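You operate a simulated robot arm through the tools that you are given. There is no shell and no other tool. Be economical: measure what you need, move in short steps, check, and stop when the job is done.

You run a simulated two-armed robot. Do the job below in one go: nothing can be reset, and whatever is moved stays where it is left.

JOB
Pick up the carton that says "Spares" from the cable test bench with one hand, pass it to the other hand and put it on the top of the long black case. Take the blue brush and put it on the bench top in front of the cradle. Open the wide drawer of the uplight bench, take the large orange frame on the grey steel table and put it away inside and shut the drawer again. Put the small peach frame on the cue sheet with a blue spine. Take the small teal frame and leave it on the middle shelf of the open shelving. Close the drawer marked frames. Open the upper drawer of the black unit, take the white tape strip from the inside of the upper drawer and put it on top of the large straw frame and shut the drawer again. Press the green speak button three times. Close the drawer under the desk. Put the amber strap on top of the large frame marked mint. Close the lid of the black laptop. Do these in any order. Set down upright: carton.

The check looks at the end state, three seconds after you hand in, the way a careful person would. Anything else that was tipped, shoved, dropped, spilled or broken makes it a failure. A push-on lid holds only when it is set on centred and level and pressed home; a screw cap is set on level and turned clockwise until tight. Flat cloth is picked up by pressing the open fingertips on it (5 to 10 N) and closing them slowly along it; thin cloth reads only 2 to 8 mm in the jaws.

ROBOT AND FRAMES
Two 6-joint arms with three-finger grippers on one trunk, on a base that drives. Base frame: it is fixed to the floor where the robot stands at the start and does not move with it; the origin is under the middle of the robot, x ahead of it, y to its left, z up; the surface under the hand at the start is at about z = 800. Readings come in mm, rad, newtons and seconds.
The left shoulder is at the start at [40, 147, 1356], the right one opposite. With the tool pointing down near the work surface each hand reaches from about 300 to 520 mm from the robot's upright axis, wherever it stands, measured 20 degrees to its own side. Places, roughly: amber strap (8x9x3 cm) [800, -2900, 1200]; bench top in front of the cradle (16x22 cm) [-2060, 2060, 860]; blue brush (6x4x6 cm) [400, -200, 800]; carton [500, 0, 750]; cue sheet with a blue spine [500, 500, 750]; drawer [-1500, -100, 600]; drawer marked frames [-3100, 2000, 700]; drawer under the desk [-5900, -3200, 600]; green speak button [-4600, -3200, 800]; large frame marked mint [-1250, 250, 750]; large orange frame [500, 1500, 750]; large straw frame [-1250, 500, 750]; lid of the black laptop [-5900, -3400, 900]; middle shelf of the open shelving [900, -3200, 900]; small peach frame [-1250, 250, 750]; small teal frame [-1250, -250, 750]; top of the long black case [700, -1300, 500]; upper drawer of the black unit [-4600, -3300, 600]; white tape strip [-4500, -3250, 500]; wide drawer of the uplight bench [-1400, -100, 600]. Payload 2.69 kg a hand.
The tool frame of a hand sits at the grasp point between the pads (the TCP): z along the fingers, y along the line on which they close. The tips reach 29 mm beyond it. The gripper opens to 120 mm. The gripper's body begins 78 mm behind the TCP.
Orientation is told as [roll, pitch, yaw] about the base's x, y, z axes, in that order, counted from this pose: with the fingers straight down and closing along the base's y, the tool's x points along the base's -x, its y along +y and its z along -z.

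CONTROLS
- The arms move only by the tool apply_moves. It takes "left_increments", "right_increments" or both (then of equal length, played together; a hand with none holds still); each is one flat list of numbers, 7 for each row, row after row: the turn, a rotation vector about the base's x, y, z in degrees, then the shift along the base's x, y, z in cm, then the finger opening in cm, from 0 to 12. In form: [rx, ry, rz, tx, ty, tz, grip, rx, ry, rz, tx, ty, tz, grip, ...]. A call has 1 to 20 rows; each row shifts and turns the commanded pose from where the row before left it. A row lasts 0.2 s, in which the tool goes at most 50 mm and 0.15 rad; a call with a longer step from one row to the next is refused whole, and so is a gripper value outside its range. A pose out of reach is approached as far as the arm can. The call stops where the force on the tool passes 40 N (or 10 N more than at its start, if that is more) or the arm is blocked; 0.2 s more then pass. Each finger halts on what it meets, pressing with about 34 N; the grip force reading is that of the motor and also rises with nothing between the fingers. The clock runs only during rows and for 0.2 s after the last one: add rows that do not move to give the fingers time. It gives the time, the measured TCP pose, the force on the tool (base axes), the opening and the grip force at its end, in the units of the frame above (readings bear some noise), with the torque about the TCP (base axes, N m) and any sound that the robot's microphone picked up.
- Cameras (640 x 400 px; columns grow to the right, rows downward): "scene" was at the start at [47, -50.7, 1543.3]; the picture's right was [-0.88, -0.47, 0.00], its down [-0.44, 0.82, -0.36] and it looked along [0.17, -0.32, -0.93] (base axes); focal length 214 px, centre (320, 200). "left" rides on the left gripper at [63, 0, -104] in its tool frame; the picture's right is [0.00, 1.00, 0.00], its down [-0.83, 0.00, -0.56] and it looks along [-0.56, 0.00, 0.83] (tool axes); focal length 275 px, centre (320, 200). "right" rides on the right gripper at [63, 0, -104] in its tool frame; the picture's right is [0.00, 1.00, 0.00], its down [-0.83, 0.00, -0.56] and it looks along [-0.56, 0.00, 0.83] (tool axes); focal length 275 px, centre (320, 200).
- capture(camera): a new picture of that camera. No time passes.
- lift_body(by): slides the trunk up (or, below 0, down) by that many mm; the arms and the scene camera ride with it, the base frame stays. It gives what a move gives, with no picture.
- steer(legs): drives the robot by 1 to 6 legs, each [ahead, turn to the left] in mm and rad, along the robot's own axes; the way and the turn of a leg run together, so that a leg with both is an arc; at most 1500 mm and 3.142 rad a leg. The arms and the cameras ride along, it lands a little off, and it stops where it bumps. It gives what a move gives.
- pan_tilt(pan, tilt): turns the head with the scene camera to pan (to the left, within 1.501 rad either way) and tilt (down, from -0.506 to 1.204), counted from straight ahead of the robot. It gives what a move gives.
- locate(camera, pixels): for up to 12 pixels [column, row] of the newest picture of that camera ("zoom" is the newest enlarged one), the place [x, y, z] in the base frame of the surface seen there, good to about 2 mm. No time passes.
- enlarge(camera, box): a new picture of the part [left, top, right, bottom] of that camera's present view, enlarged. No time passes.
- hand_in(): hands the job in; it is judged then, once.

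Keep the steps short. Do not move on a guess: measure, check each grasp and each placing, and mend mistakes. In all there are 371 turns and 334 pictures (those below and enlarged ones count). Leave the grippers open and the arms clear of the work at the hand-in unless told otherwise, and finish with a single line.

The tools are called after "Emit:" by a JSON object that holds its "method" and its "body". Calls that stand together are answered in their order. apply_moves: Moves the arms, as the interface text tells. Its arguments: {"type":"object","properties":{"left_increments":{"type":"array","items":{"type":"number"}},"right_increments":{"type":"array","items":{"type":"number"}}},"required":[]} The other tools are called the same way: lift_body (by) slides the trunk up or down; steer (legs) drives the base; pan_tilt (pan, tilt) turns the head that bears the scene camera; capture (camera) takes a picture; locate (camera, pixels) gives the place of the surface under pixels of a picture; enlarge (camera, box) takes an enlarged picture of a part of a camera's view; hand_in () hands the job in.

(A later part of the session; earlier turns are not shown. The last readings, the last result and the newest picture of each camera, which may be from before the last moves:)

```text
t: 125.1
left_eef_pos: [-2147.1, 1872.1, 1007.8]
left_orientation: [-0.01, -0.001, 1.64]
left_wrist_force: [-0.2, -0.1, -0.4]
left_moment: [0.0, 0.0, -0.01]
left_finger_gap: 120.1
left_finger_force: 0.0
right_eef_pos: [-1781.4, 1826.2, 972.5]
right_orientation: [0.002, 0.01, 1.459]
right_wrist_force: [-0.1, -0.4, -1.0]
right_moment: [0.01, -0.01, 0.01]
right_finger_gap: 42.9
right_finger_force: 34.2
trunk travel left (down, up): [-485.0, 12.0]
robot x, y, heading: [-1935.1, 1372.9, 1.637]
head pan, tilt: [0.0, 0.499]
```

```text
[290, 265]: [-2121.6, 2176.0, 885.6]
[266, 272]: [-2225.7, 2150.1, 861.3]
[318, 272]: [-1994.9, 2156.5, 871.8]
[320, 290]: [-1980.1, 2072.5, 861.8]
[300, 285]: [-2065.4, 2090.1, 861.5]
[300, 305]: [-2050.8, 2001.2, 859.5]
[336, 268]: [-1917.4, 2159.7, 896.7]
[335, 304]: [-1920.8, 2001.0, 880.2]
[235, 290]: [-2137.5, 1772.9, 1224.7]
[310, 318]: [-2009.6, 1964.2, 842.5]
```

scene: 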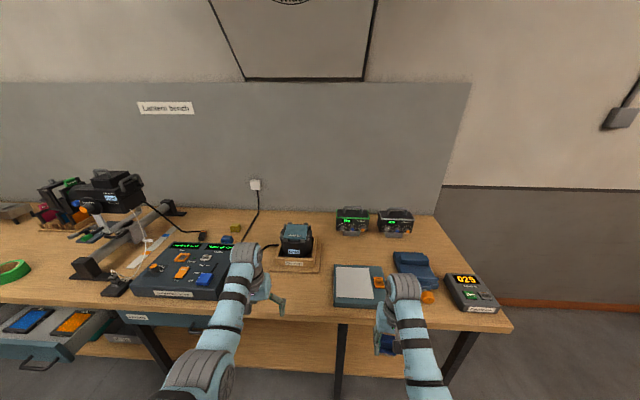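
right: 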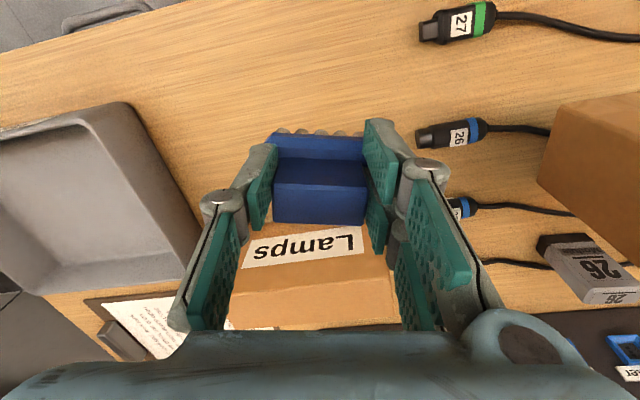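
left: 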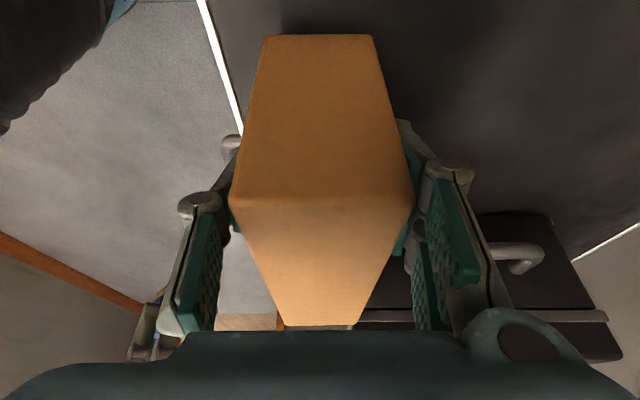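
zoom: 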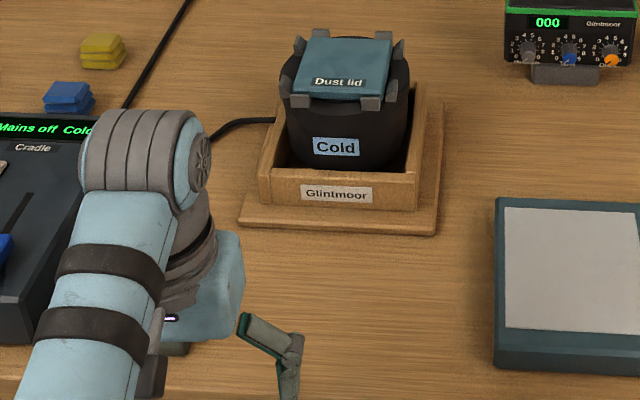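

Emit:
{"method": "locate", "body": {"camera": "zoom", "pixels": [[340, 50], [30, 150], [60, 95], [340, 220]]}}

Emit:
{"method": "apply_moves", "body": {"left_increments": [0, 0, 0, 0, -2, 0, 8, 0, 0, 0, 0, -2, 0, 4, 0, 0, 0, 0, -2, 0, 2, 0, 0, 0, 0, -2, 0, 2, 0, 0, 0, 0, -2, 0, 2, 0, 0, 0, 0, 0, 0, 2]}}

```text
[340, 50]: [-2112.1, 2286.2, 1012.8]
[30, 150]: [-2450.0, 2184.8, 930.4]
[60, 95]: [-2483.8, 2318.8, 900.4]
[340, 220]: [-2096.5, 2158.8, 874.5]
```

```text
t: 126.5
left_eef_pos: [-2144.3, 1798.9, 972.5]
left_orientation: [-0.011, -0.003, 1.64]
left_wrist_force: [0.8, -0.1, 0.4]
left_moment: [0.02, -0.01, -0.01]
left_finger_gap: 19.8
left_finger_force: 0.0
left hand out of reach, approached as far as the arm can: row 2, 3, 4, 5
right_eef_pos: [-1780.5, 1825.8, 973.9]
right_orientation: [0.001, 0.011, 1.46]
right_wrist_force: [0.2, 0.4, -0.4]
right_moment: [0.01, 0.03, 0.02]
right_finger_gap: 42.8
right_finger_force: 34.9
trunk travel left (down, up): [-485.0, 12.0]
robot x, y, heading: [-1933.1, 1377.2, 1.641]
head pan, tilt: [0.0, 0.499]
```

Bench top is z≈860; the cradle's base front is y≈2155. I position the robot near (−2125, 1610) facing the bench.

Emit:
{"method": "steer", "body": {"legs": [[0, 0.607], [304, 0], [0, -0.677]]}}

Emit:
{"method": "capture", "body": {"camera": "right"}}

Emit:
{"method": "capture", "body": {"camera": "scene"}}

```text
t: 132.1
left_eef_pos: [-2306.1, 2049.4, 972.0]
left_orientation: [-0.011, -0.003, 1.568]
left_wrist_force: [-0.8, -0.3, 0.6]
left_moment: [-0.02, 0.03, -0.01]
left_finger_gap: 20.2
left_finger_force: 0.1
right_eef_pos: [-1940.6, 2052.3, 973.8]
right_orientation: [0.003, 0.01, 1.386]
right_wrist_force: [-0.6, -0.5, -0.8]
right_moment: [-0.02, -0.02, -0.01]
right_finger_gap: 43.0
right_finger_force: 34.4
trunk travel left (down, up): [-485.0, 12.0]
robot x, y, heading: [-2129.1, 1618.9, 1.562]
head pan, tilt: [0.0, 0.499]
```

```text
273 pictures are left
```

right: 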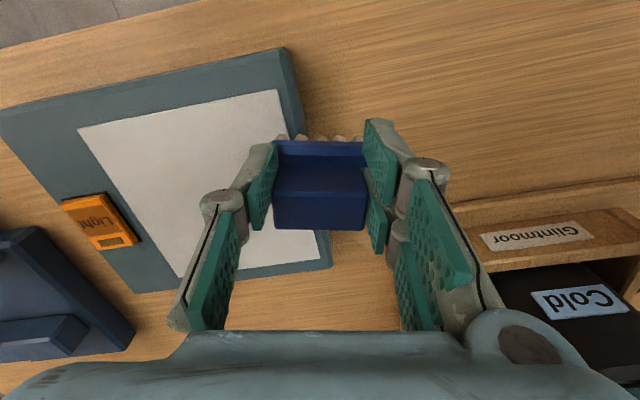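

```text
272 pictures are left
```

scene: 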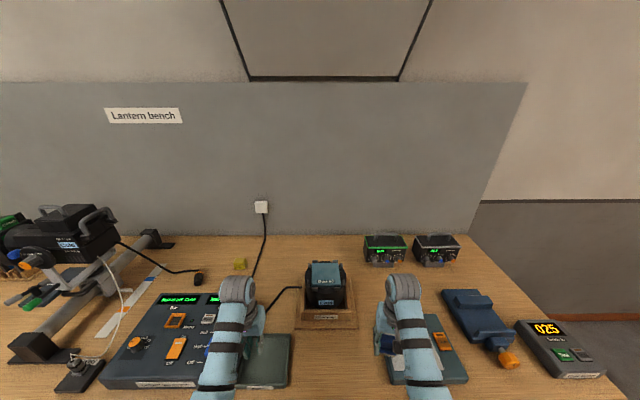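

Emit:
{"method": "locate", "body": {"camera": "scene", "pixels": [[275, 360], [290, 340], [285, 385], [310, 360], [340, 380]]}}

Emit:
{"method": "apply_moves", "body": {"right_increments": [0, 0, 0, -3, 0, 0, 2.5, 0, 0, 0, -3.4, 0, 0, 2.5, 0, 0, 0, -3.4, 0, -1, 2.5, 0, 0, 0, -3, 0, -1, 2.5, 0, 0, 0, 0, 0, 0, 2.5]}}

Emit:
{"method": "capture", "body": {"camera": "right"}}

```text
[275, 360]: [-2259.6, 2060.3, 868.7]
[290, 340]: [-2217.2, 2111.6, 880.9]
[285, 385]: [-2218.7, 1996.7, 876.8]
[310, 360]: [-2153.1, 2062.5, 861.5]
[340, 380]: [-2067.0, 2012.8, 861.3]
```

```text
t: 133.5
left_eef_pos: [-2306.1, 2049.6, 974.4]
left_orientation: [-0.009, -0.005, 1.566]
left_wrist_force: [0.7, 0.3, 0.1]
left_moment: [-0.02, 0.0, 0.0]
left_finger_gap: 19.8
left_finger_force: 0.1
right_eef_pos: [-2004.4, 2060.3, 942.1]
right_orientation: [-0.095, -0.015, 1.327]
right_wrist_force: [-1.2, -0.6, -1.4]
right_moment: [0.0, 0.01, 0.01]
right_finger_gap: 42.9
right_finger_force: 34.0
trunk travel left (down, up): [-485.0, 12.0]
robot x, y, heading: [-2126.5, 1610.0, 1.571]
head pan, tilt: [0.0, 0.499]
stopped in row 5 (right hand): the arm was blocked; the commanded pose is now the measured one
```

```text
271 pictures are left
```

right: 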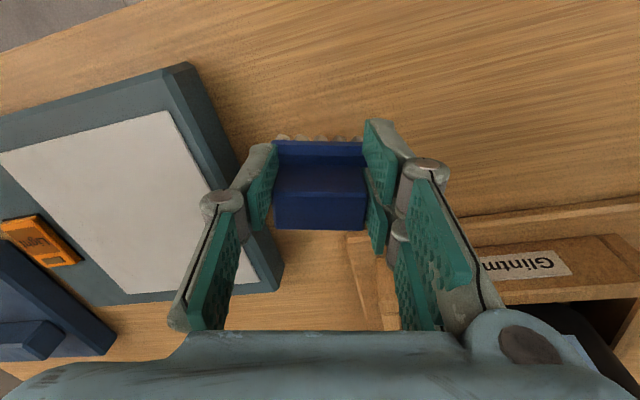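

Blocked again by the arm folding against the trunk. Back the robot 70 mm so the arm extends, restore the tool attitude, and move over.

Emit:
{"method": "apply_moves", "body": {"right_increments": [0.5, 5.4, 3, 2, 0, 0, 2.5, 0, 0, 0, 2, 0, 0, 2.5, 0, 0, 0, 0, 0, 0, 2.5]}}

Emit:
{"method": "steer", "body": {"legs": [[-70, 0]]}}

Emit:
{"method": "apply_moves", "body": {"right_increments": [0, 0, 0, 0, 2, 0, 2.5, 0, 0, 0, 0, 2.5, 0, 2.5, 0, 0, 0, 0, 2, 0, 2.5, 0, 0, 0, -3, 0, 0, 2.5, 0, 0, 0, -3, 0, 0, 2.5, 0, 0, 0, 0, 0, 0, 2.5]}}

```text
t: 134.3
left_eef_pos: [-2306.4, 2050.3, 973.7]
left_orientation: [-0.01, -0.005, 1.57]
left_wrist_force: [-0.1, -0.4, 0.2]
left_moment: [-0.04, -0.05, -0.02]
left_finger_gap: 19.9
left_finger_force: 0.0
right_eef_pos: [-1967.3, 2059.0, 942.6]
right_orientation: [0.006, 0.003, 1.383]
right_wrist_force: [-0.2, -0.5, -0.9]
right_moment: [-0.01, 0.0, 0.05]
right_finger_gap: 42.8
right_finger_force: 34.2
trunk travel left (down, up): [-485.0, 12.0]
robot x, y, heading: [-2125.5, 1612.4, 1.568]
head pan, tilt: [0.0, 0.499]
```

```text
t: 135.3
left_eef_pos: [-2307.0, 1986.9, 969.1]
left_orientation: [-0.01, 0.005, 1.57]
left_wrist_force: [0.5, 0.4, -0.6]
left_moment: [-0.07, -0.01, -0.05]
left_finger_gap: 19.8
left_finger_force: 0.0
right_eef_pos: [-1965.4, 1997.3, 937.9]
right_orientation: [0.003, 0.011, 1.38]
right_wrist_force: [-0.7, 1.1, -2.0]
right_moment: [-0.09, 0.01, 0.02]
right_finger_gap: 43.1
right_finger_force: 34.0
trunk travel left (down, up): [-485.0, 12.0]
robot x, y, heading: [-2128.5, 1543.0, 1.57]
head pan, tilt: [0.0, 0.499]
```

```text
t: 136.7
left_eef_pos: [-2306.5, 1980.3, 971.1]
left_orientation: [-0.009, -0.003, 1.568]
left_wrist_force: [0.1, 0.8, 0.0]
left_moment: [0.0, 0.0, 0.0]
left_finger_gap: 19.9
left_finger_force: 0.1
right_eef_pos: [-2026.7, 2054.9, 941.9]
right_orientation: [0.005, 0.0, 1.38]
right_wrist_force: [-0.3, -0.6, -1.6]
right_moment: [-0.05, 0.02, -0.01]
right_finger_gap: 43.2
right_finger_force: 33.9
trunk travel left (down, up): [-485.0, 12.0]
robot x, y, heading: [-2123.2, 1544.9, 1.572]
head pan, tilt: [0.0, 0.499]
```

Emit:
{"method": "apply_moves", "body": {"right_increments": [0, 0, 0, -3, 0, 0, 2.5, 0, 0, 0, 0, 0, -1, 2.5, 0, 0, 0, 0, 0, -0.8, 2.5, 0, 0, 0, 0, 0, 0, 2.5]}}

Emit:
{"method": "capture", "body": {"camera": "right"}}

Emit:
{"method": "enlarge", "body": {"camera": "scene", "box": [250, 240, 450, 380]}}

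```text
t: 137.7
left_eef_pos: [-2305.6, 1979.7, 973.2]
left_orientation: [-0.009, -0.003, 1.567]
left_wrist_force: [0.3, -0.4, 0.8]
left_moment: [0.0, 0.0, 0.01]
left_finger_gap: 19.9
left_finger_force: 0.1
right_eef_pos: [-2056.5, 2053.6, 923.6]
right_orientation: [0.005, 0.001, 1.38]
right_wrist_force: [0.5, -0.1, -0.8]
right_moment: [0.0, 0.01, 0.0]
right_finger_gap: 42.8
right_finger_force: 34.0
trunk travel left (down, up): [-485.0, 12.0]
robot x, y, heading: [-2126.4, 1546.7, 1.568]
head pan, tilt: [0.0, 0.499]
```

```text
270 pictures are left
```

right: 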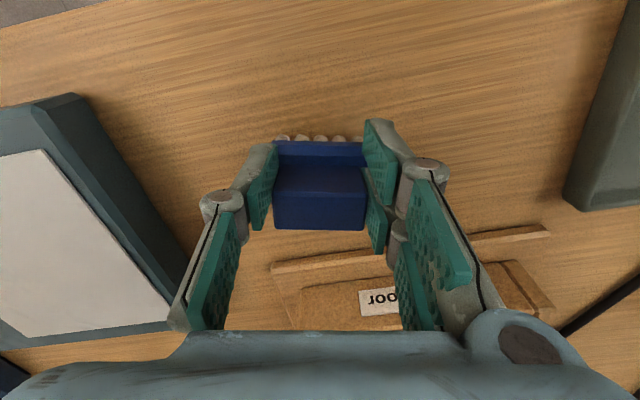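

```text
2.86 times, centred on (350, 310) of scene
```

zoom: 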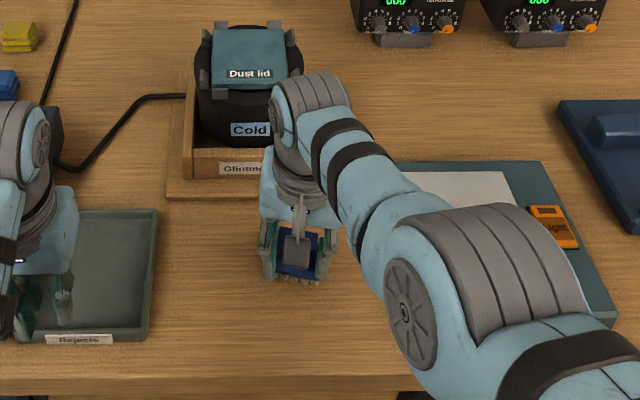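

Emit:
{"method": "apply_moves", "body": {"right_increments": [0, 0, 0, 0, 0, -0.3, 2.5, 0, 0, 0, 0, 0, -0.3, 2.5, 0, 0, 0, 0, 0, -0.2, 2.5, 0, 0, 0, 0, 0, 0, 2.5]}}

```text
t: 138.7
left_eef_pos: [-2306.2, 1979.4, 972.7]
left_orientation: [-0.01, -0.004, 1.569]
left_wrist_force: [0.7, -1.0, -0.6]
left_moment: [0.02, 0.01, 0.02]
left_finger_gap: 20.0
left_finger_force: 0.1
right_eef_pos: [-2055.8, 2052.4, 919.5]
right_orientation: [0.005, 0.003, 1.381]
right_wrist_force: [0.3, 0.3, -1.4]
right_moment: [-0.03, 0.02, -0.01]
right_finger_gap: 42.9
right_finger_force: 34.3
right hand out of reach, approached as far as the arm can: row 3
trunk travel left (down, up): [-485.0, 12.0]
robot x, y, heading: [-2128.0, 1543.2, 1.567]
head pan, tilt: [0.0, 0.499]
```

Emit:
{"method": "lift_body", "body": {"by": -4}}

Emit:
{"method": "lift_body", "body": {"by": -2}}

```text
t: 139.3
left_eef_pos: [-2305.4, 1979.1, 968.4]
left_orientation: [-0.011, -0.004, 1.569]
left_wrist_force: [0.1, -0.4, 0.4]
left_moment: [0.02, 0.01, 0.03]
left_finger_gap: 19.9
left_finger_force: 0.1
right_eef_pos: [-2055.5, 2052.4, 915.0]
right_orientation: [0.004, 0.002, 1.381]
right_wrist_force: [0.6, 0.4, -0.6]
right_moment: [0.0, 0.0, 0.0]
right_finger_gap: 43.0
right_finger_force: 34.6
trunk travel left (down, up): [-481.0, 16.0]
robot x, y, heading: [-2127.8, 1545.8, 1.562]
head pan, tilt: [0.0, 0.499]
```

```text
t: 139.8
left_eef_pos: [-2307.6, 1977.6, 967.7]
left_orientation: [-0.01, -0.005, 1.569]
left_wrist_force: [-0.8, 0.1, -0.4]
left_moment: [-0.01, -0.02, -0.01]
left_finger_gap: 20.1
left_finger_force: 0.1
right_eef_pos: [-2054.7, 2052.5, 914.8]
right_orientation: [0.007, -0.002, 1.379]
right_wrist_force: [0.4, -0.5, 11.8]
right_moment: [-0.12, -0.29, 0.01]
right_finger_gap: 43.1
right_finger_force: 34.2
trunk travel left (down, up): [-479.0, 18.0]
robot x, y, heading: [-2124.6, 1544.3, 1.567]
head pan, tilt: [0.0, 0.499]
```

Contact (+12 N). Open and rise with the trunk.

Emit:
{"method": "apply_moves", "body": {"right_increments": [0, 0, 0, 0, 0, 0, 5, 0, 0, 0, 0, 0, 0, 6, 0, 0, 0, 0, 0, 0, 7, 0, 0, 0, 0, 0, 0, 7, 0, 0, 0, 0, 0, 2, 7, 0, 0, 0, 0, 0, 2, 7, 0, 0, 0, 0, 0, 3, 7, 0, 0, 0, 0, 0, 3, 7, 0, 0, 0, 0, 0, 0, 7]}}

Emit:
{"method": "capture", "body": {"camera": "right"}}

```text
t: 141.8
left_eef_pos: [-2304.8, 1979.3, 967.4]
left_orientation: [-0.01, -0.004, 1.569]
left_wrist_force: [0.0, 0.7, 0.7]
left_moment: [0.03, 0.0, 0.02]
left_finger_gap: 19.8
left_finger_force: 0.1
right_eef_pos: [-2054.1, 2052.1, 1014.2]
right_orientation: [0.004, 0.002, 1.381]
right_wrist_force: [-0.1, 0.7, -1.1]
right_moment: [0.02, 0.0, 0.01]
right_finger_gap: 70.0
right_finger_force: 0.1
trunk travel left (down, up): [-479.0, 18.0]
robot x, y, heading: [-2129.3, 1546.2, 1.567]
head pan, tilt: [0.0, 0.499]
```

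```text
268 pictures are left
```

right: 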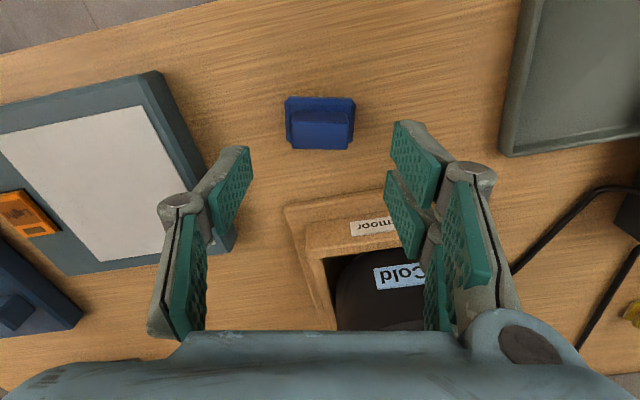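

Emit:
{"method": "locate", "body": {"camera": "right", "pixels": [[320, 130], [300, 210], [345, 205], [240, 230]]}}

Emit:
{"method": "steer", "body": {"legs": [[-200, 0], [0, 1.0]]}}

Emit:
{"method": "capture", "body": {"camera": "scene"}}

```text
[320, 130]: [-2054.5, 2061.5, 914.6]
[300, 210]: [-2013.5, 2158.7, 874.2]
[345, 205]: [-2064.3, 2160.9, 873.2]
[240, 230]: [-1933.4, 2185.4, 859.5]
```

```text
t: 145.9
left_eef_pos: [-2589.3, 1431.3, 967.7]
left_orientation: [-0.009, -0.004, 2.564]
left_wrist_force: [0.7, 1.1, 0.3]
left_moment: [-0.02, 0.0, 0.02]
left_finger_gap: 20.1
left_finger_force: 0.1
right_eef_pos: [-2513.7, 1682.8, 1013.5]
right_orientation: [0.005, 0.002, 2.375]
right_wrist_force: [-0.1, -0.3, -0.3]
right_moment: [0.01, 0.01, 0.01]
right_finger_gap: 70.0
right_finger_force: 0.1
trunk travel left (down, up): [-479.0, 18.0]
robot x, y, heading: [-2128.0, 1342.4, 2.56]
head pan, tilt: [0.0, 0.499]
```

```text
267 pictures are left
```

scene: 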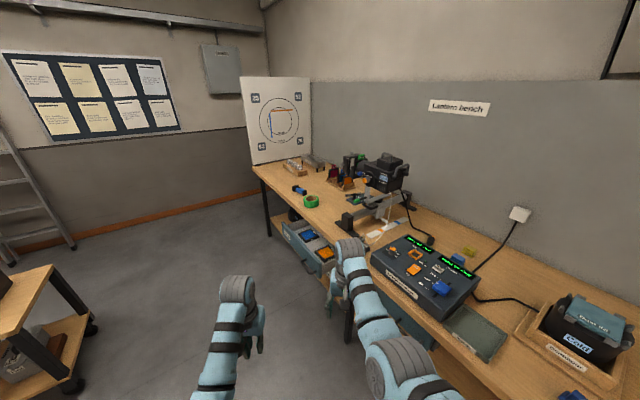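

Brush is at (−2054, 2062), right in the spot. Now the open "Frames" drawer.

Emit:
{"method": "enlarge", "body": {"camera": "scene", "box": [250, 190, 380, 300]}}

Emit:
{"method": "locate", "body": {"camera": "scene", "pixels": [[283, 235], [320, 276], [300, 262], [303, 250], [320, 242], [290, 225]]}}

```text
3.64 times, centred on (315, 245) of scene
```

zoom: 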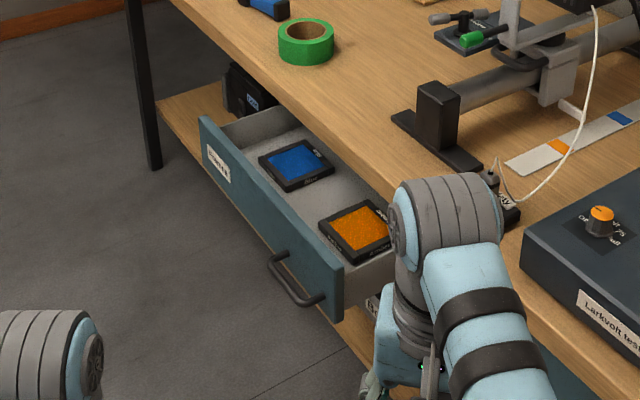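

```text
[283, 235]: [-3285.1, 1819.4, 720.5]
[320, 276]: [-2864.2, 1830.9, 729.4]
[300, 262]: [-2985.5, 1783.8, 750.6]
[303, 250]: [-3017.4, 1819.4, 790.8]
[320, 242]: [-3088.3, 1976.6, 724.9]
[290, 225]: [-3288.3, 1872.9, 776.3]
```

Emit:
{"method": "locate", "body": {"camera": "scene", "pixels": [[50, 268], [30, 290], [70, 380], [20, 300]]}}

Emit:
{"method": "locate", "body": {"camera": "zoom", "pixels": [[275, 262], [325, 302], [300, 300], [205, 120], [340, 270], [335, 315], [290, 200]]}}

```text
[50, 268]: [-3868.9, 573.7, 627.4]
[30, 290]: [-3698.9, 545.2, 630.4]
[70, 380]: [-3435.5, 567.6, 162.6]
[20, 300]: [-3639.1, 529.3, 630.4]
```

```text
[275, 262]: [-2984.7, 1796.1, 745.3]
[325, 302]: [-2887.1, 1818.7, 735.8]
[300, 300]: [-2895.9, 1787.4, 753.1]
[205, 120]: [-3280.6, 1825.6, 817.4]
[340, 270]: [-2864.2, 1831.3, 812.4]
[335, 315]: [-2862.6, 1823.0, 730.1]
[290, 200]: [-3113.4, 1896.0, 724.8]
```

The drawer front spans x −3290…−2862, y≈1822, z 725–815. I drive to face it and push with the left hand's closed fingers.

Emit:
{"method": "steer", "body": {"legs": [[0, 0.63], [798, 0], [0, -1.62]]}}

Emit:
{"method": "pan_tilt", "body": {"pan": 0.2, "tilt": 0.9}}

Emit:
{"method": "capture", "body": {"camera": "scene"}}

```text
t: 155.8
left_eef_pos: [-3098.6, 1741.8, 968.1]
left_orientation: [-0.01, -0.003, 1.578]
left_wrist_force: [0.1, -0.2, 0.2]
left_moment: [0.0, -0.02, 0.0]
left_finger_gap: 20.0
left_finger_force: 0.0
right_eef_pos: [-2847.8, 1816.9, 1014.1]
right_orientation: [0.004, 0.002, 1.388]
right_wrist_force: [-0.1, 0.7, 0.3]
right_moment: [0.0, 0.0, -0.04]
right_finger_gap: 69.9
right_finger_force: 0.1
trunk travel left (down, up): [-479.0, 18.0]
robot x, y, heading: [-2916.4, 1307.1, 1.576]
head pan, tilt: [0.0, 0.499]
```

```text
t: 156.6
left_eef_pos: [-3098.7, 1741.3, 966.5]
left_orientation: [-0.01, -0.004, 1.577]
left_wrist_force: [0.4, -0.8, 1.0]
left_moment: [0.01, 0.01, -0.04]
left_finger_gap: 19.8
left_finger_force: 0.0
right_eef_pos: [-2846.1, 1816.8, 1013.5]
right_orientation: [0.005, 0.002, 1.39]
right_wrist_force: [-0.1, -0.4, -0.1]
right_moment: [0.03, 0.02, 0.0]
right_finger_gap: 69.6
right_finger_force: 0.1
trunk travel left (down, up): [-479.0, 18.0]
robot x, y, heading: [-2917.0, 1307.8, 1.58]
head pan, tilt: [0.201, 0.901]
```

```text
265 pictures are left
```

scene: 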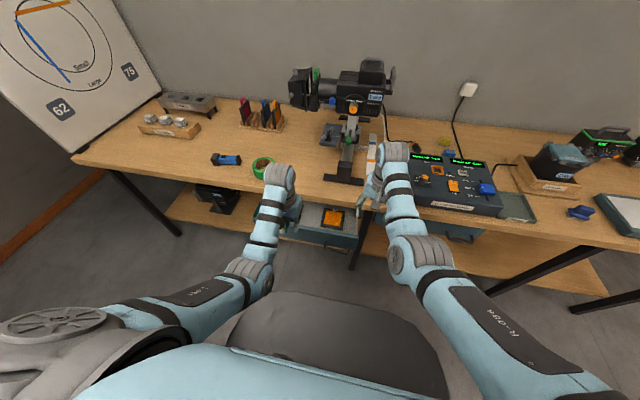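

Emit:
{"method": "apply_moves", "body": {"left_increments": [0, 0, 0, 0.5, 0, -3, 1, 0, 0, 0, 0.5, 0, -3, 0, 0, 0, 0, 0.5, 0, -3, 0, 0, 0, 0, 0, 0, -3, 0, 0, 0, 0, 0, 0, -3, 0, 0, 0, 0, 0, 0, -2.7, 0, 0, 0, 0, 0, 0, 0, 0], "right_increments": [0, 0, 0, 3, -1, 0, 6, 0, 0, 0, 3, -1, 0, 6, 0, 0, 0, 3, -1, 0, 6, 0, 0, 0, 3, -1, 0, 6, 0, 0, 0, 0, -1, 0, 6, 0, 0, 0, 0, -1, 0, 6, 0, 0, 0, 0, 0, 0, 6]}}

Emit:
{"method": "capture", "body": {"camera": "left"}}

Emit:
{"method": "enlarge", "body": {"camera": "scene", "box": [200, 130, 400, 270]}}

```text
t: 158.2
left_eef_pos: [-3083.3, 1742.9, 789.2]
left_orientation: [-0.007, -0.005, 1.578]
left_wrist_force: [0.0, -0.4, -0.7]
left_moment: [0.03, 0.0, 0.01]
left_finger_gap: 0.1
left_finger_force: 28.5
right_eef_pos: [-2728.5, 1775.3, 992.2]
right_orientation: [0.004, 0.002, 1.391]
right_wrist_force: [-0.3, 1.9, -0.6]
right_moment: [0.0, 0.01, 0.01]
right_finger_gap: 60.1
right_finger_force: 0.2
right hand out of reach, approached as far as the arm can: row 3, 4, 5, 6
trunk travel left (down, up): [-479.0, 18.0]
robot x, y, heading: [-2910.6, 1310.2, 1.575]
head pan, tilt: [0.201, 0.901]
```

```text
264 pictures are left
```

left: 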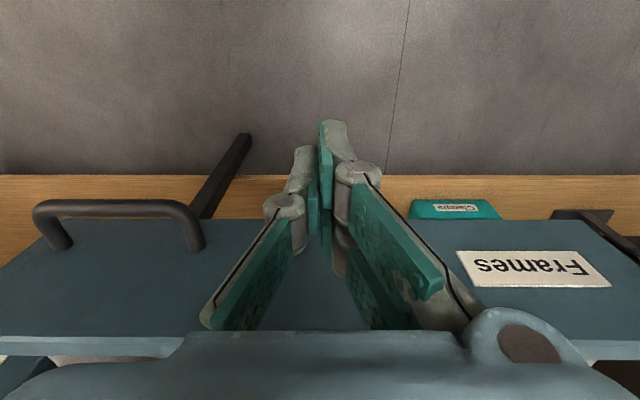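

```text
2.86 times, centred on (300, 200) of scene
```

zoom: 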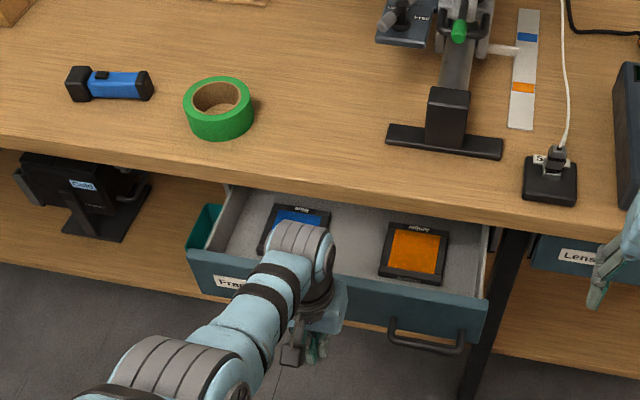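

Emit:
{"method": "locate", "body": {"camera": "zoom", "pixels": [[575, 262], [560, 240], [555, 220], [300, 195], [430, 345], [450, 130]]}}

```text
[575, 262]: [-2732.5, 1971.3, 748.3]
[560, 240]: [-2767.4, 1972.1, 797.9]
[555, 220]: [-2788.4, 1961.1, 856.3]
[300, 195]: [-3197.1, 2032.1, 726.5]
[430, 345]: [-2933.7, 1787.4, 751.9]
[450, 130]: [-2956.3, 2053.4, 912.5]
```

Push by driving forward; front closes at y≈1971, so the hand must end at y≈1962.

Emit:
{"method": "steer", "body": {"legs": [[150, 0]]}}

```text
t: 159.6
left_eef_pos: [-3083.6, 1889.4, 790.8]
left_orientation: [-0.012, -0.006, 1.578]
left_wrist_force: [-0.1, 0.0, 0.5]
left_moment: [-0.01, -0.03, 0.0]
left_finger_gap: 0.0
left_finger_force: 28.0
right_eef_pos: [-2730.6, 1922.8, 994.7]
right_orientation: [0.006, -0.003, 1.39]
right_wrist_force: [0.3, -0.3, 0.0]
right_moment: [0.02, 0.0, 0.0]
right_finger_gap: 60.1
right_finger_force: 0.1
trunk travel left (down, up): [-479.0, 18.0]
robot x, y, heading: [-2913.9, 1454.7, 1.576]
head pan, tilt: [0.201, 0.901]
```

Emit:
{"method": "apply_moves", "body": {"left_increments": [0, 0, 0, 0, 1.5, 0, 0, 0, 0, 0, 0, 1.5, 0, 0, 0, 0, 0, 0, 1.5, 0, 0, 0, 0, 0, 0, 1, 0, 0, 0, 0, 0, 0, 1, 0, 0, 0, 0, 0, 0, 0.6, 0, 0, 0, 0, 0, 0, 0.5, 0, 0, 0, 0, 0, 0, 0, 0, 0]}}

Emit:
{"method": "enlarge", "body": {"camera": "scene", "box": [200, 150, 440, 310]}}

```text
t: 161.4
left_eef_pos: [-3089.7, 1923.6, 811.4]
left_orientation: [-0.009, -0.002, 1.577]
left_wrist_force: [-0.2, -1.6, -0.4]
left_moment: [-0.03, -0.01, -0.03]
left_finger_gap: 0.1
left_finger_force: 28.0
left hand out of reach, approached as far as the arm can: row 2, 3, 4, 5, 6, 7
right_eef_pos: [-2730.0, 1925.2, 993.3]
right_orientation: [0.004, 0.002, 1.39]
right_wrist_force: [-0.6, -0.7, -0.3]
right_moment: [0.0, 0.02, -0.01]
right_finger_gap: 60.0
right_finger_force: 0.1
trunk travel left (down, up): [-479.0, 18.0]
robot x, y, heading: [-2915.4, 1458.0, 1.579]
head pan, tilt: [0.201, 0.901]
```

```text
2.50 times, centred on (320, 230) of scene
```

zoom: 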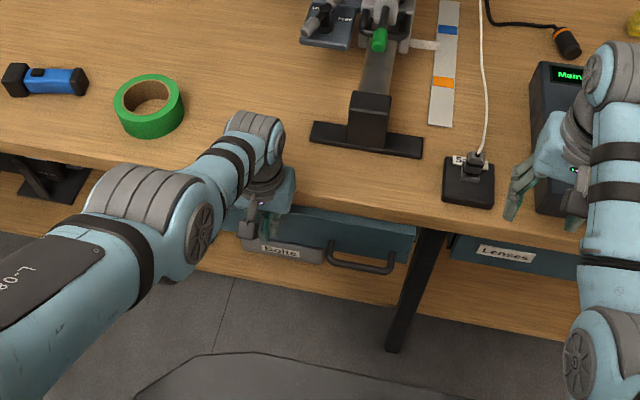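

Arm limit; drive on 40 mm for the rest.

Emit:
{"method": "steer", "body": {"legs": [[36, 0]]}}

Emit:
{"method": "enlarge", "body": {"camera": "scene", "box": [200, 150, 440, 310]}}

```text
t: 162.3
left_eef_pos: [-3087.1, 1935.3, 807.0]
left_orientation: [-0.012, 0.03, 1.579]
left_wrist_force: [-2.9, -18.2, 3.0]
left_moment: [1.07, -0.37, 0.38]
left_finger_gap: 0.0
left_finger_force: 28.6
right_eef_pos: [-2730.9, 1948.7, 993.7]
right_orientation: [0.005, 0.0, 1.389]
right_wrist_force: [0.5, 0.3, 0.1]
right_moment: [-0.01, 0.0, 0.02]
right_finger_gap: 60.3
right_finger_force: 0.2
trunk travel left (down, up): [-479.0, 18.0]
robot x, y, heading: [-2917.8, 1486.0, 1.578]
head pan, tilt: [0.201, 0.901]
stopped in leg 1: the force on the tool passed its limit at 86 N (the readings are from after the stop); the commanded pose is now the measured one
```

```text
2.50 times, centred on (320, 230) of scene
```

zoom: 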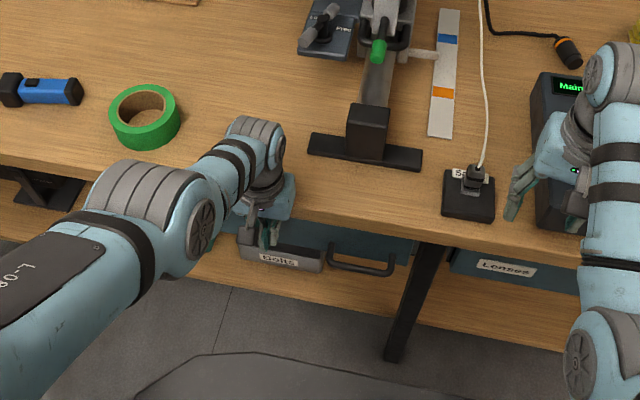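

Emit:
{"method": "locate", "body": {"camera": "zoom", "pixels": [[360, 240], [390, 235], [360, 265], [500, 268], [400, 215], [325, 245]]}}

Emit:
{"method": "capture", "body": {"camera": "left"}}

```text
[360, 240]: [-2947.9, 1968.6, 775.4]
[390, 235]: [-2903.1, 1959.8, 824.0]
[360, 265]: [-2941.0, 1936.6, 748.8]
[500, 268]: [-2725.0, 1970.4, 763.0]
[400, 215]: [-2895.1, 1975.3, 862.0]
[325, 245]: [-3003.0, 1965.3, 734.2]
```

```text
260 pictures are left
```

left: 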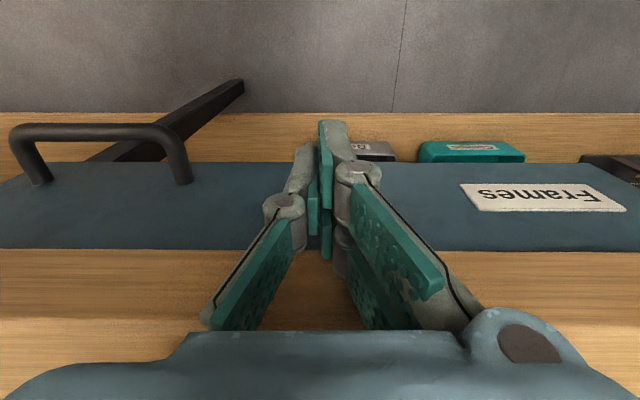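

Front reads ~1968 vs 1971 for the closed neighbour. More samples, from the wrist camera too.

Emit:
{"method": "locate", "body": {"camera": "left", "pixels": [[80, 200], [250, 200], [420, 200], [600, 230], [100, 180], [250, 180]]}}

Emit:
{"method": "locate", "body": {"camera": "zoom", "pixels": [[350, 238], [370, 242], [385, 240], [395, 248], [480, 262], [520, 272], [540, 268], [470, 255]]}}

```text
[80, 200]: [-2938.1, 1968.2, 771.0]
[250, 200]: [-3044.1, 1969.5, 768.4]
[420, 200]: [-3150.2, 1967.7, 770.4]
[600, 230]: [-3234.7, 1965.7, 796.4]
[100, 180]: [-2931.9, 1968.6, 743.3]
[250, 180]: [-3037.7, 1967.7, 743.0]
```

```text
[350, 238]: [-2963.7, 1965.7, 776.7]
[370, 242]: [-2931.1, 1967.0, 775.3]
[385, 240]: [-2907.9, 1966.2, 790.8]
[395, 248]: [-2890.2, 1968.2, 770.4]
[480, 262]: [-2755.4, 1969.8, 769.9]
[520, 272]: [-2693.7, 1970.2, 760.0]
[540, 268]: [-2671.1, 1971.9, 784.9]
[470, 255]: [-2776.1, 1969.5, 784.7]
```

Only ~2–3 mm may remain; the fist met the bench edge. I'll finish by pushing on the handle (x≈−2941, protruding to y≈1936). Reposition 106 mm to the right.

Emit:
{"method": "steer", "body": {"legs": [[-200, 0], [0, -1.571], [106, 0], [0, 1.571]]}}

Emit:
{"method": "apply_moves", "body": {"left_increments": [0, 0, 0, 0, -1, -2, 0, 0, 0, 0, 0, -1, -2, 0, 0, 0, 0, 0, -1, -1, 0, 0, 0, 0, 0, 0, 0, 0]}}

Emit:
{"method": "capture", "body": {"camera": "left"}}

Emit:
{"method": "capture", "body": {"camera": "scene"}}

```text
t: 172.4
left_eef_pos: [-2985.3, 1737.6, 807.5]
left_orientation: [-0.011, 0.026, 1.592]
left_wrist_force: [-0.3, -0.2, 0.2]
left_moment: [0.0, 0.02, 0.02]
left_finger_gap: 0.0
left_finger_force: 29.1
right_eef_pos: [-2629.0, 1754.1, 992.6]
right_orientation: [0.004, 0.002, 1.402]
right_wrist_force: [0.2, -0.2, 0.3]
right_moment: [0.0, -0.01, -0.02]
right_finger_gap: 60.1
right_finger_force: 0.0
trunk travel left (down, up): [-479.0, 18.0]
robot x, y, heading: [-2809.5, 1282.4, 1.59]
head pan, tilt: [0.201, 0.901]
```

```text
t: 173.4
left_eef_pos: [-2987.6, 1700.9, 763.8]
left_orientation: [-0.01, 0.027, 1.592]
left_wrist_force: [-0.2, 0.7, -0.8]
left_moment: [-0.01, -0.01, -0.01]
left_finger_gap: 0.1
left_finger_force: 28.6
left hand out of reach, approached as far as the arm can: row 1, 2
right_eef_pos: [-2628.9, 1754.4, 992.5]
right_orientation: [0.004, 0.001, 1.402]
right_wrist_force: [0.0, -0.5, -0.3]
right_moment: [-0.02, 0.01, -0.01]
right_finger_gap: 60.0
right_finger_force: 0.1
trunk travel left (down, up): [-479.0, 18.0]
robot x, y, heading: [-2807.8, 1282.6, 1.59]
head pan, tilt: [0.201, 0.901]
```

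```text
259 pictures are left
```

left: 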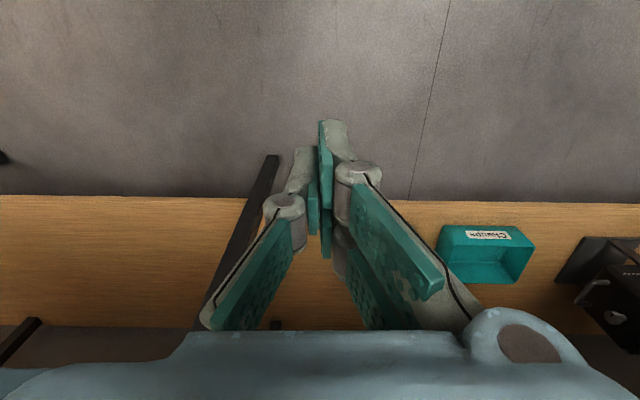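

```text
258 pictures are left
```

scene: 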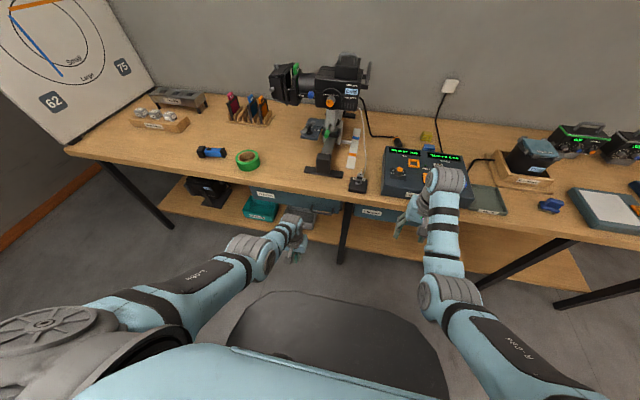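

Emit:
{"method": "apply_moves", "body": {"left_increments": [0, 0, 0, 2.2, 0, -0.4, 0, 0, 0, 0, 2.2, 0, -0.4, 0, 0, 0, 0, 0, 0, 0, 0]}}

Emit:
{"method": "steer", "body": {"legs": [[195, -0.01]]}}

Emit:
{"method": "capture", "body": {"camera": "left"}}

```text
t: 174.2
left_eef_pos: [-2945.4, 1692.2, 764.1]
left_orientation: [-0.011, 0.029, 1.592]
left_wrist_force: [-0.2, 0.1, 0.0]
left_moment: [-0.02, -0.06, -0.03]
left_finger_gap: 0.0
left_finger_force: 28.8
left hand out of reach, approached as far as the arm can: row 1, 2
right_eef_pos: [-2627.5, 1754.0, 992.7]
right_orientation: [0.002, 0.001, 1.402]
right_wrist_force: [-0.1, -0.2, -0.4]
right_moment: [0.0, -0.02, -0.01]
right_finger_gap: 60.0
right_finger_force: 0.0
trunk travel left (down, up): [-479.0, 18.0]
robot x, y, heading: [-2806.7, 1283.3, 1.593]
head pan, tilt: [0.201, 0.901]
```

```text
t: 175.8
left_eef_pos: [-2944.1, 1886.8, 764.8]
left_orientation: [-0.011, 0.021, 1.58]
left_wrist_force: [0.6, -0.9, 0.3]
left_moment: [-0.01, 0.02, -0.01]
left_finger_gap: 0.1
left_finger_force: 28.5
right_eef_pos: [-2626.3, 1943.5, 994.6]
right_orientation: [0.005, 0.0, 1.389]
right_wrist_force: [0.1, -0.9, -0.8]
right_moment: [0.02, 0.01, 0.0]
right_finger_gap: 60.1
right_finger_force: 0.0
trunk travel left (down, up): [-479.0, 18.0]
robot x, y, heading: [-2813.6, 1478.4, 1.58]
head pan, tilt: [0.201, 0.901]
```

```text
257 pictures are left
```

left: 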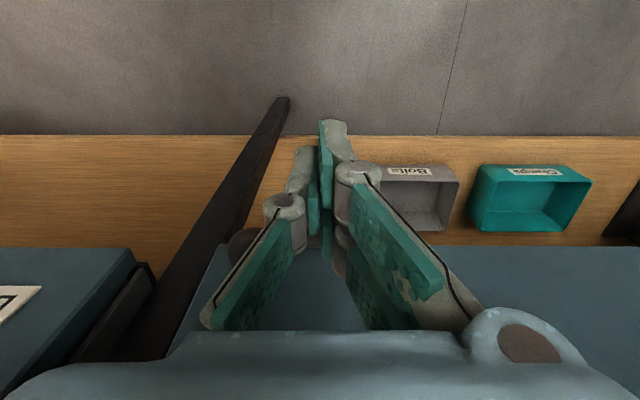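

Emit:
{"method": "steer", "body": {"legs": [[45, 0]]}}

Emit:
{"method": "capture", "body": {"camera": "left"}}

Emit:
{"method": "locate", "body": {"camera": "left", "pixels": [[450, 250], [550, 240], [40, 230], [80, 230], [250, 215]]}}

```text
t: 176.7
left_eef_pos: [-2944.1, 1906.6, 758.5]
left_orientation: [-0.01, 0.062, 1.576]
left_wrist_force: [-1.1, -10.7, 2.8]
left_moment: [1.34, -0.12, -0.11]
left_finger_gap: 0.0
left_finger_force: 28.1
right_eef_pos: [-2627.0, 1979.2, 993.1]
right_orientation: [0.005, 0.0, 1.393]
right_wrist_force: [0.3, -0.2, -0.1]
right_moment: [0.04, -0.01, -0.03]
right_finger_gap: 60.0
right_finger_force: 0.0
trunk travel left (down, up): [-479.0, 18.0]
robot x, y, heading: [-2811.6, 1514.5, 1.579]
head pan, tilt: [0.201, 0.901]
stopped in leg 1: the force on the tool passed its limit at 141 N (the readings are from after the stop); the commanded pose is now the measured one
```

```text
256 pictures are left
```

left: 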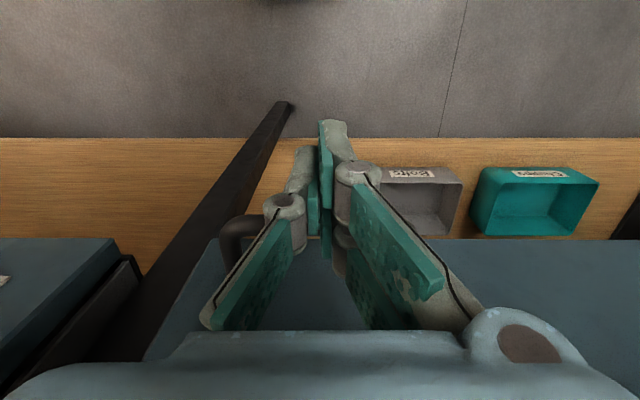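

```text
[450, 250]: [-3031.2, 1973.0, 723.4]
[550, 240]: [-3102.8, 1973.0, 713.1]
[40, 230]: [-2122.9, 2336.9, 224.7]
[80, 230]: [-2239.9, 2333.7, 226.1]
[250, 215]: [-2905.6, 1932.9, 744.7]
```

Emit:
{"method": "locate", "body": {"camera": "left", "pixels": [[450, 265], [550, 270], [600, 290], [40, 270], [80, 260], [30, 290]]}}

```text
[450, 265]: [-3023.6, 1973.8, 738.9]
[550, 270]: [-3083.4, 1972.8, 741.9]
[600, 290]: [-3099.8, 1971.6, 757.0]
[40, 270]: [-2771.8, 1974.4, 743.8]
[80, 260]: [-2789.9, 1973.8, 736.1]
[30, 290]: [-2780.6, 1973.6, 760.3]
```

Drawer is flush with its neighbour (1973). Retreat, raise the left hand, and drive to the grey steel table.

Emit:
{"method": "steer", "body": {"legs": [[-230, 0]]}}

Emit:
{"method": "apply_moves", "body": {"left_increments": [0, -1.5, 0, 0, 1, 3, 4, 0, -1.5, 0, 0, 1, 3, 8, 0, 0, 0, -1, 1, 3, 12, 0, 0, 0, -2, 1, 3, 12, 0, 0, 0, -2, 1, 3, 12, 0, 0, 0, -1, 1, 3, 12, 0, 0, 0, 0, 1, 3, 12, 0, 0, 0, 0, 0, 0, 12]}}

Emit:
{"method": "steer", "body": {"legs": [[0, -1.58], [1400, 0], [1350, 0]]}}

Emit:
{"method": "pan_tilt", "body": {"pan": 0.2, "tilt": 0.7}}

Emit:
{"method": "capture", "body": {"camera": "scene"}}

```text
t: 178.4
left_eef_pos: [-2940.9, 1683.5, 757.2]
left_orientation: [-0.011, 0.062, 1.575]
left_wrist_force: [0.3, 0.3, 0.5]
left_moment: [-0.06, 0.03, -0.01]
left_finger_gap: 0.0
left_finger_force: 28.3
right_eef_pos: [-2625.0, 1755.1, 991.1]
right_orientation: [0.003, 0.004, 1.392]
right_wrist_force: [-0.5, 0.7, -0.5]
right_moment: [-0.01, -0.02, -0.01]
right_finger_gap: 59.9
right_finger_force: 0.1
trunk travel left (down, up): [-479.0, 18.0]
robot x, y, heading: [-2810.6, 1280.4, 1.575]
head pan, tilt: [0.201, 0.901]
```

```text
t: 180.2
left_eef_pos: [-3001.7, 1750.6, 969.2]
left_orientation: [-0.062, 0.061, 1.572]
left_wrist_force: [-0.7, -0.3, -0.8]
left_moment: [0.0, -0.04, -0.01]
left_finger_gap: 120.2
left_finger_force: 0.0
right_eef_pos: [-2625.1, 1752.1, 992.5]
right_orientation: [0.003, 0.001, 1.394]
right_wrist_force: [0.4, -0.3, -0.8]
right_moment: [0.0, -0.01, 0.03]
right_finger_gap: 60.0
right_finger_force: 0.0
trunk travel left (down, up): [-479.0, 18.0]
robot x, y, heading: [-2811.1, 1280.8, 1.578]
head pan, tilt: [0.201, 0.901]
```

```text
t: 197.4
left_eef_pos: [408.5, 1446.4, 969.4]
left_orientation: [-0.063, 0.058, -0.015]
left_wrist_force: [-0.8, -0.2, -0.2]
left_moment: [-0.02, -0.02, -0.02]
left_finger_gap: 119.6
left_finger_force: 0.0
right_eef_pos: [403.1, 1069.8, 991.6]
right_orientation: [0.003, 0.004, -0.196]
right_wrist_force: [-0.4, 0.4, 1.3]
right_moment: [-0.01, 0.0, -0.02]
right_finger_gap: 60.0
right_finger_force: 0.0
trunk travel left (down, up): [-479.0, 18.0]
robot x, y, heading: [-58.7, 1262.7, -0.009]
head pan, tilt: [0.201, 0.901]
```

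```text
t: 198.1
left_eef_pos: [408.0, 1446.0, 968.8]
left_orientation: [-0.063, 0.059, -0.017]
left_wrist_force: [-0.2, 0.2, 0.7]
left_moment: [-0.02, 0.01, 0.0]
left_finger_gap: 119.9
left_finger_force: 0.1
right_eef_pos: [403.7, 1070.1, 991.4]
right_orientation: [0.006, 0.001, -0.196]
right_wrist_force: [-0.3, -0.4, -0.9]
right_moment: [0.02, 0.0, 0.03]
right_finger_gap: 60.1
right_finger_force: 0.1
trunk travel left (down, up): [-479.0, 18.0]
robot x, y, heading: [-56.9, 1263.8, -0.012]
head pan, tilt: [0.201, 0.7]
```

```text
255 pictures are left
```

scene: 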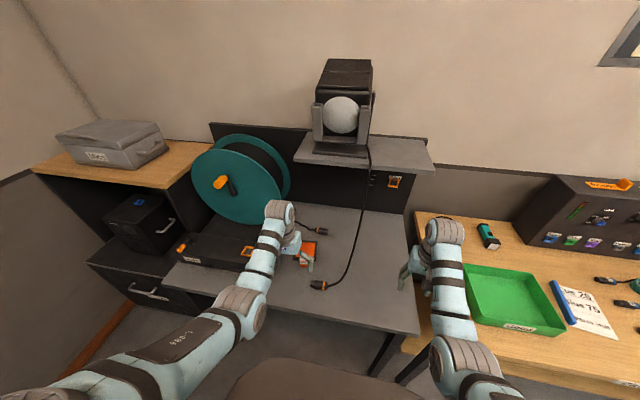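

Emit:
{"method": "enlarge", "body": {"camera": "scene", "box": [230, 190, 370, 300]}}

Emit:
{"method": "capture", "body": {"camera": "left"}}

```text
3.64 times, centred on (300, 245) of scene
```

zoom: 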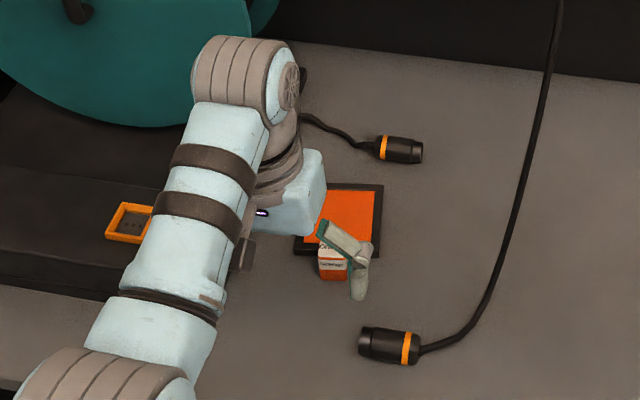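

```text
253 pictures are left
```

left: 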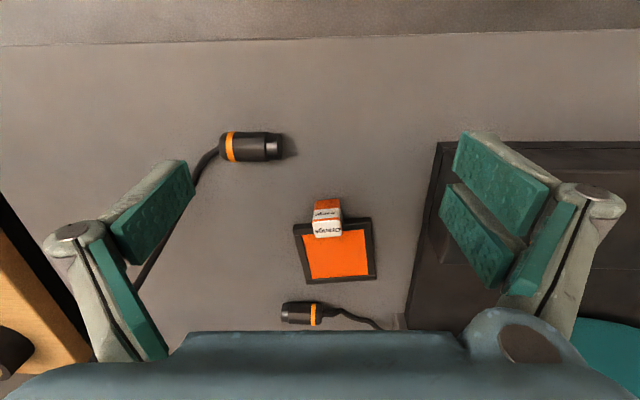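

Emit:
{"method": "enlarge", "body": {"camera": "left", "box": [270, 180, 400, 300]}}

Emit:
{"method": "locate", "body": {"camera": "left", "pixels": [[315, 202], [340, 200], [313, 216], [341, 214], [315, 235], [342, 233], [296, 225], [369, 219], [305, 282], [375, 277], [340, 255], [400, 300]]}}

```text
3.33 times, centred on (335, 240) of left
```

zoom: 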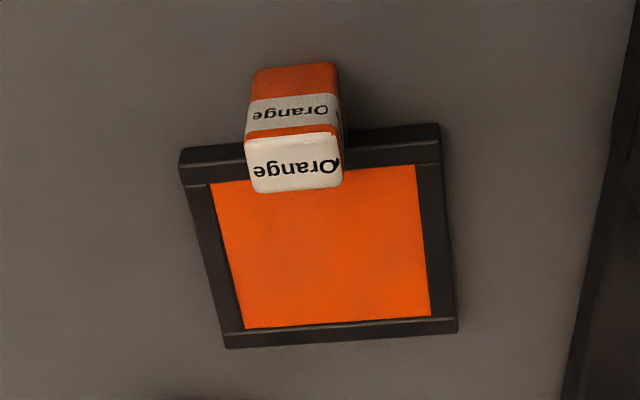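

```text
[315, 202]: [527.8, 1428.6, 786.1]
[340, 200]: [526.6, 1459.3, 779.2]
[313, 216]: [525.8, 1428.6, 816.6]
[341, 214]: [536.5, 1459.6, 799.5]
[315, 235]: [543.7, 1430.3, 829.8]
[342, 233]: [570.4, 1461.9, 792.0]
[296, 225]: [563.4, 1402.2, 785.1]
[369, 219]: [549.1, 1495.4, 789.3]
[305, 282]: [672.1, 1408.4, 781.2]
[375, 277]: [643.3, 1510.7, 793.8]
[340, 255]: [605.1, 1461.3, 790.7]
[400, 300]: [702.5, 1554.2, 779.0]
```

Emit:
{"method": "locate", "body": {"camera": "left", "pixels": [[320, 48], [320, 36], [250, 145], [500, 200], [445, 145]]}}

Emit:
{"method": "locate", "body": {"camera": "zoom", "pixels": [[265, 145], [325, 140], [260, 185], [335, 182], [295, 165]]}}

```text
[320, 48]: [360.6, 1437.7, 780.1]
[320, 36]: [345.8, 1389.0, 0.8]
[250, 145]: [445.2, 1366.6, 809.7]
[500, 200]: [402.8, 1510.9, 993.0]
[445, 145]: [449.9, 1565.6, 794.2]
```

```text
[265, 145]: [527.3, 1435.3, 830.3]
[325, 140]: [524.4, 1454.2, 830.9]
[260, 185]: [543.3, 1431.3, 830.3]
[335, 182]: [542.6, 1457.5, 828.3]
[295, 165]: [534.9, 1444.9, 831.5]
```

Tab centre (534, 1445), top z 830, table z 779. Drive forward 115 mm, level the left hand, yaw +6°, open 80 mm.

Emit:
{"method": "steer", "body": {"legs": [[115, 0]]}}

Emit:
{"method": "apply_moves", "body": {"left_increments": [3.6, -3.4, 0, 0, 0, 0, 8, 0, 0, 7, 0, 0, 0, 8, 0, 0, 0, 0, 0, 0, 8]}}

Emit:
{"method": "capture", "body": {"camera": "left"}}

```text
t: 199.3
left_eef_pos: [512.3, 1445.1, 973.9]
left_orientation: [-0.065, 0.051, -0.013]
left_wrist_force: [-1.0, 0.5, 0.4]
left_moment: [0.02, -0.07, 0.01]
left_finger_gap: 119.8
left_finger_force: 0.1
right_eef_pos: [509.1, 1069.7, 997.1]
right_orientation: [0.005, -0.008, -0.195]
right_wrist_force: [-0.7, -0.4, -1.0]
right_moment: [-0.04, -0.05, 0.03]
right_finger_gap: 59.9
right_finger_force: 0.2
trunk travel left (down, up): [-479.0, 18.0]
robot x, y, heading: [50.8, 1262.6, -0.004]
head pan, tilt: [0.201, 0.7]
```

```text
t: 200.1
left_eef_pos: [521.2, 1446.8, 969.3]
left_orientation: [-0.001, 0.002, 0.112]
left_wrist_force: [0.9, -0.2, 0.0]
left_moment: [0.03, -0.01, -0.03]
left_finger_gap: 80.1
left_finger_force: 0.0
right_eef_pos: [516.6, 1068.9, 992.2]
right_orientation: [0.003, 0.002, -0.195]
right_wrist_force: [-0.3, -0.2, 0.3]
right_moment: [0.03, 0.02, -0.02]
right_finger_gap: 60.0
right_finger_force: 0.1
trunk travel left (down, up): [-479.0, 18.0]
robot x, y, heading: [52.9, 1263.4, -0.009]
head pan, tilt: [0.201, 0.7]
```

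```text
251 pictures are left
```

left: 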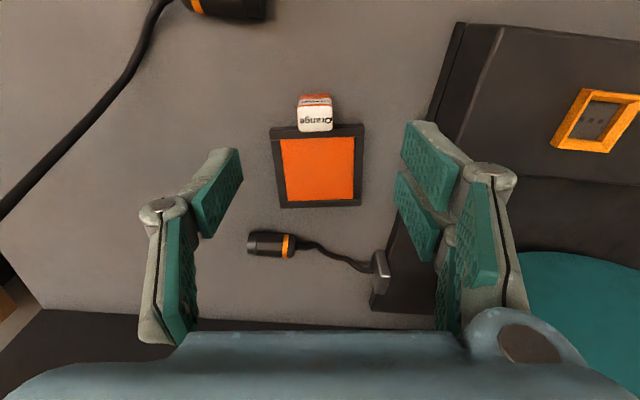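

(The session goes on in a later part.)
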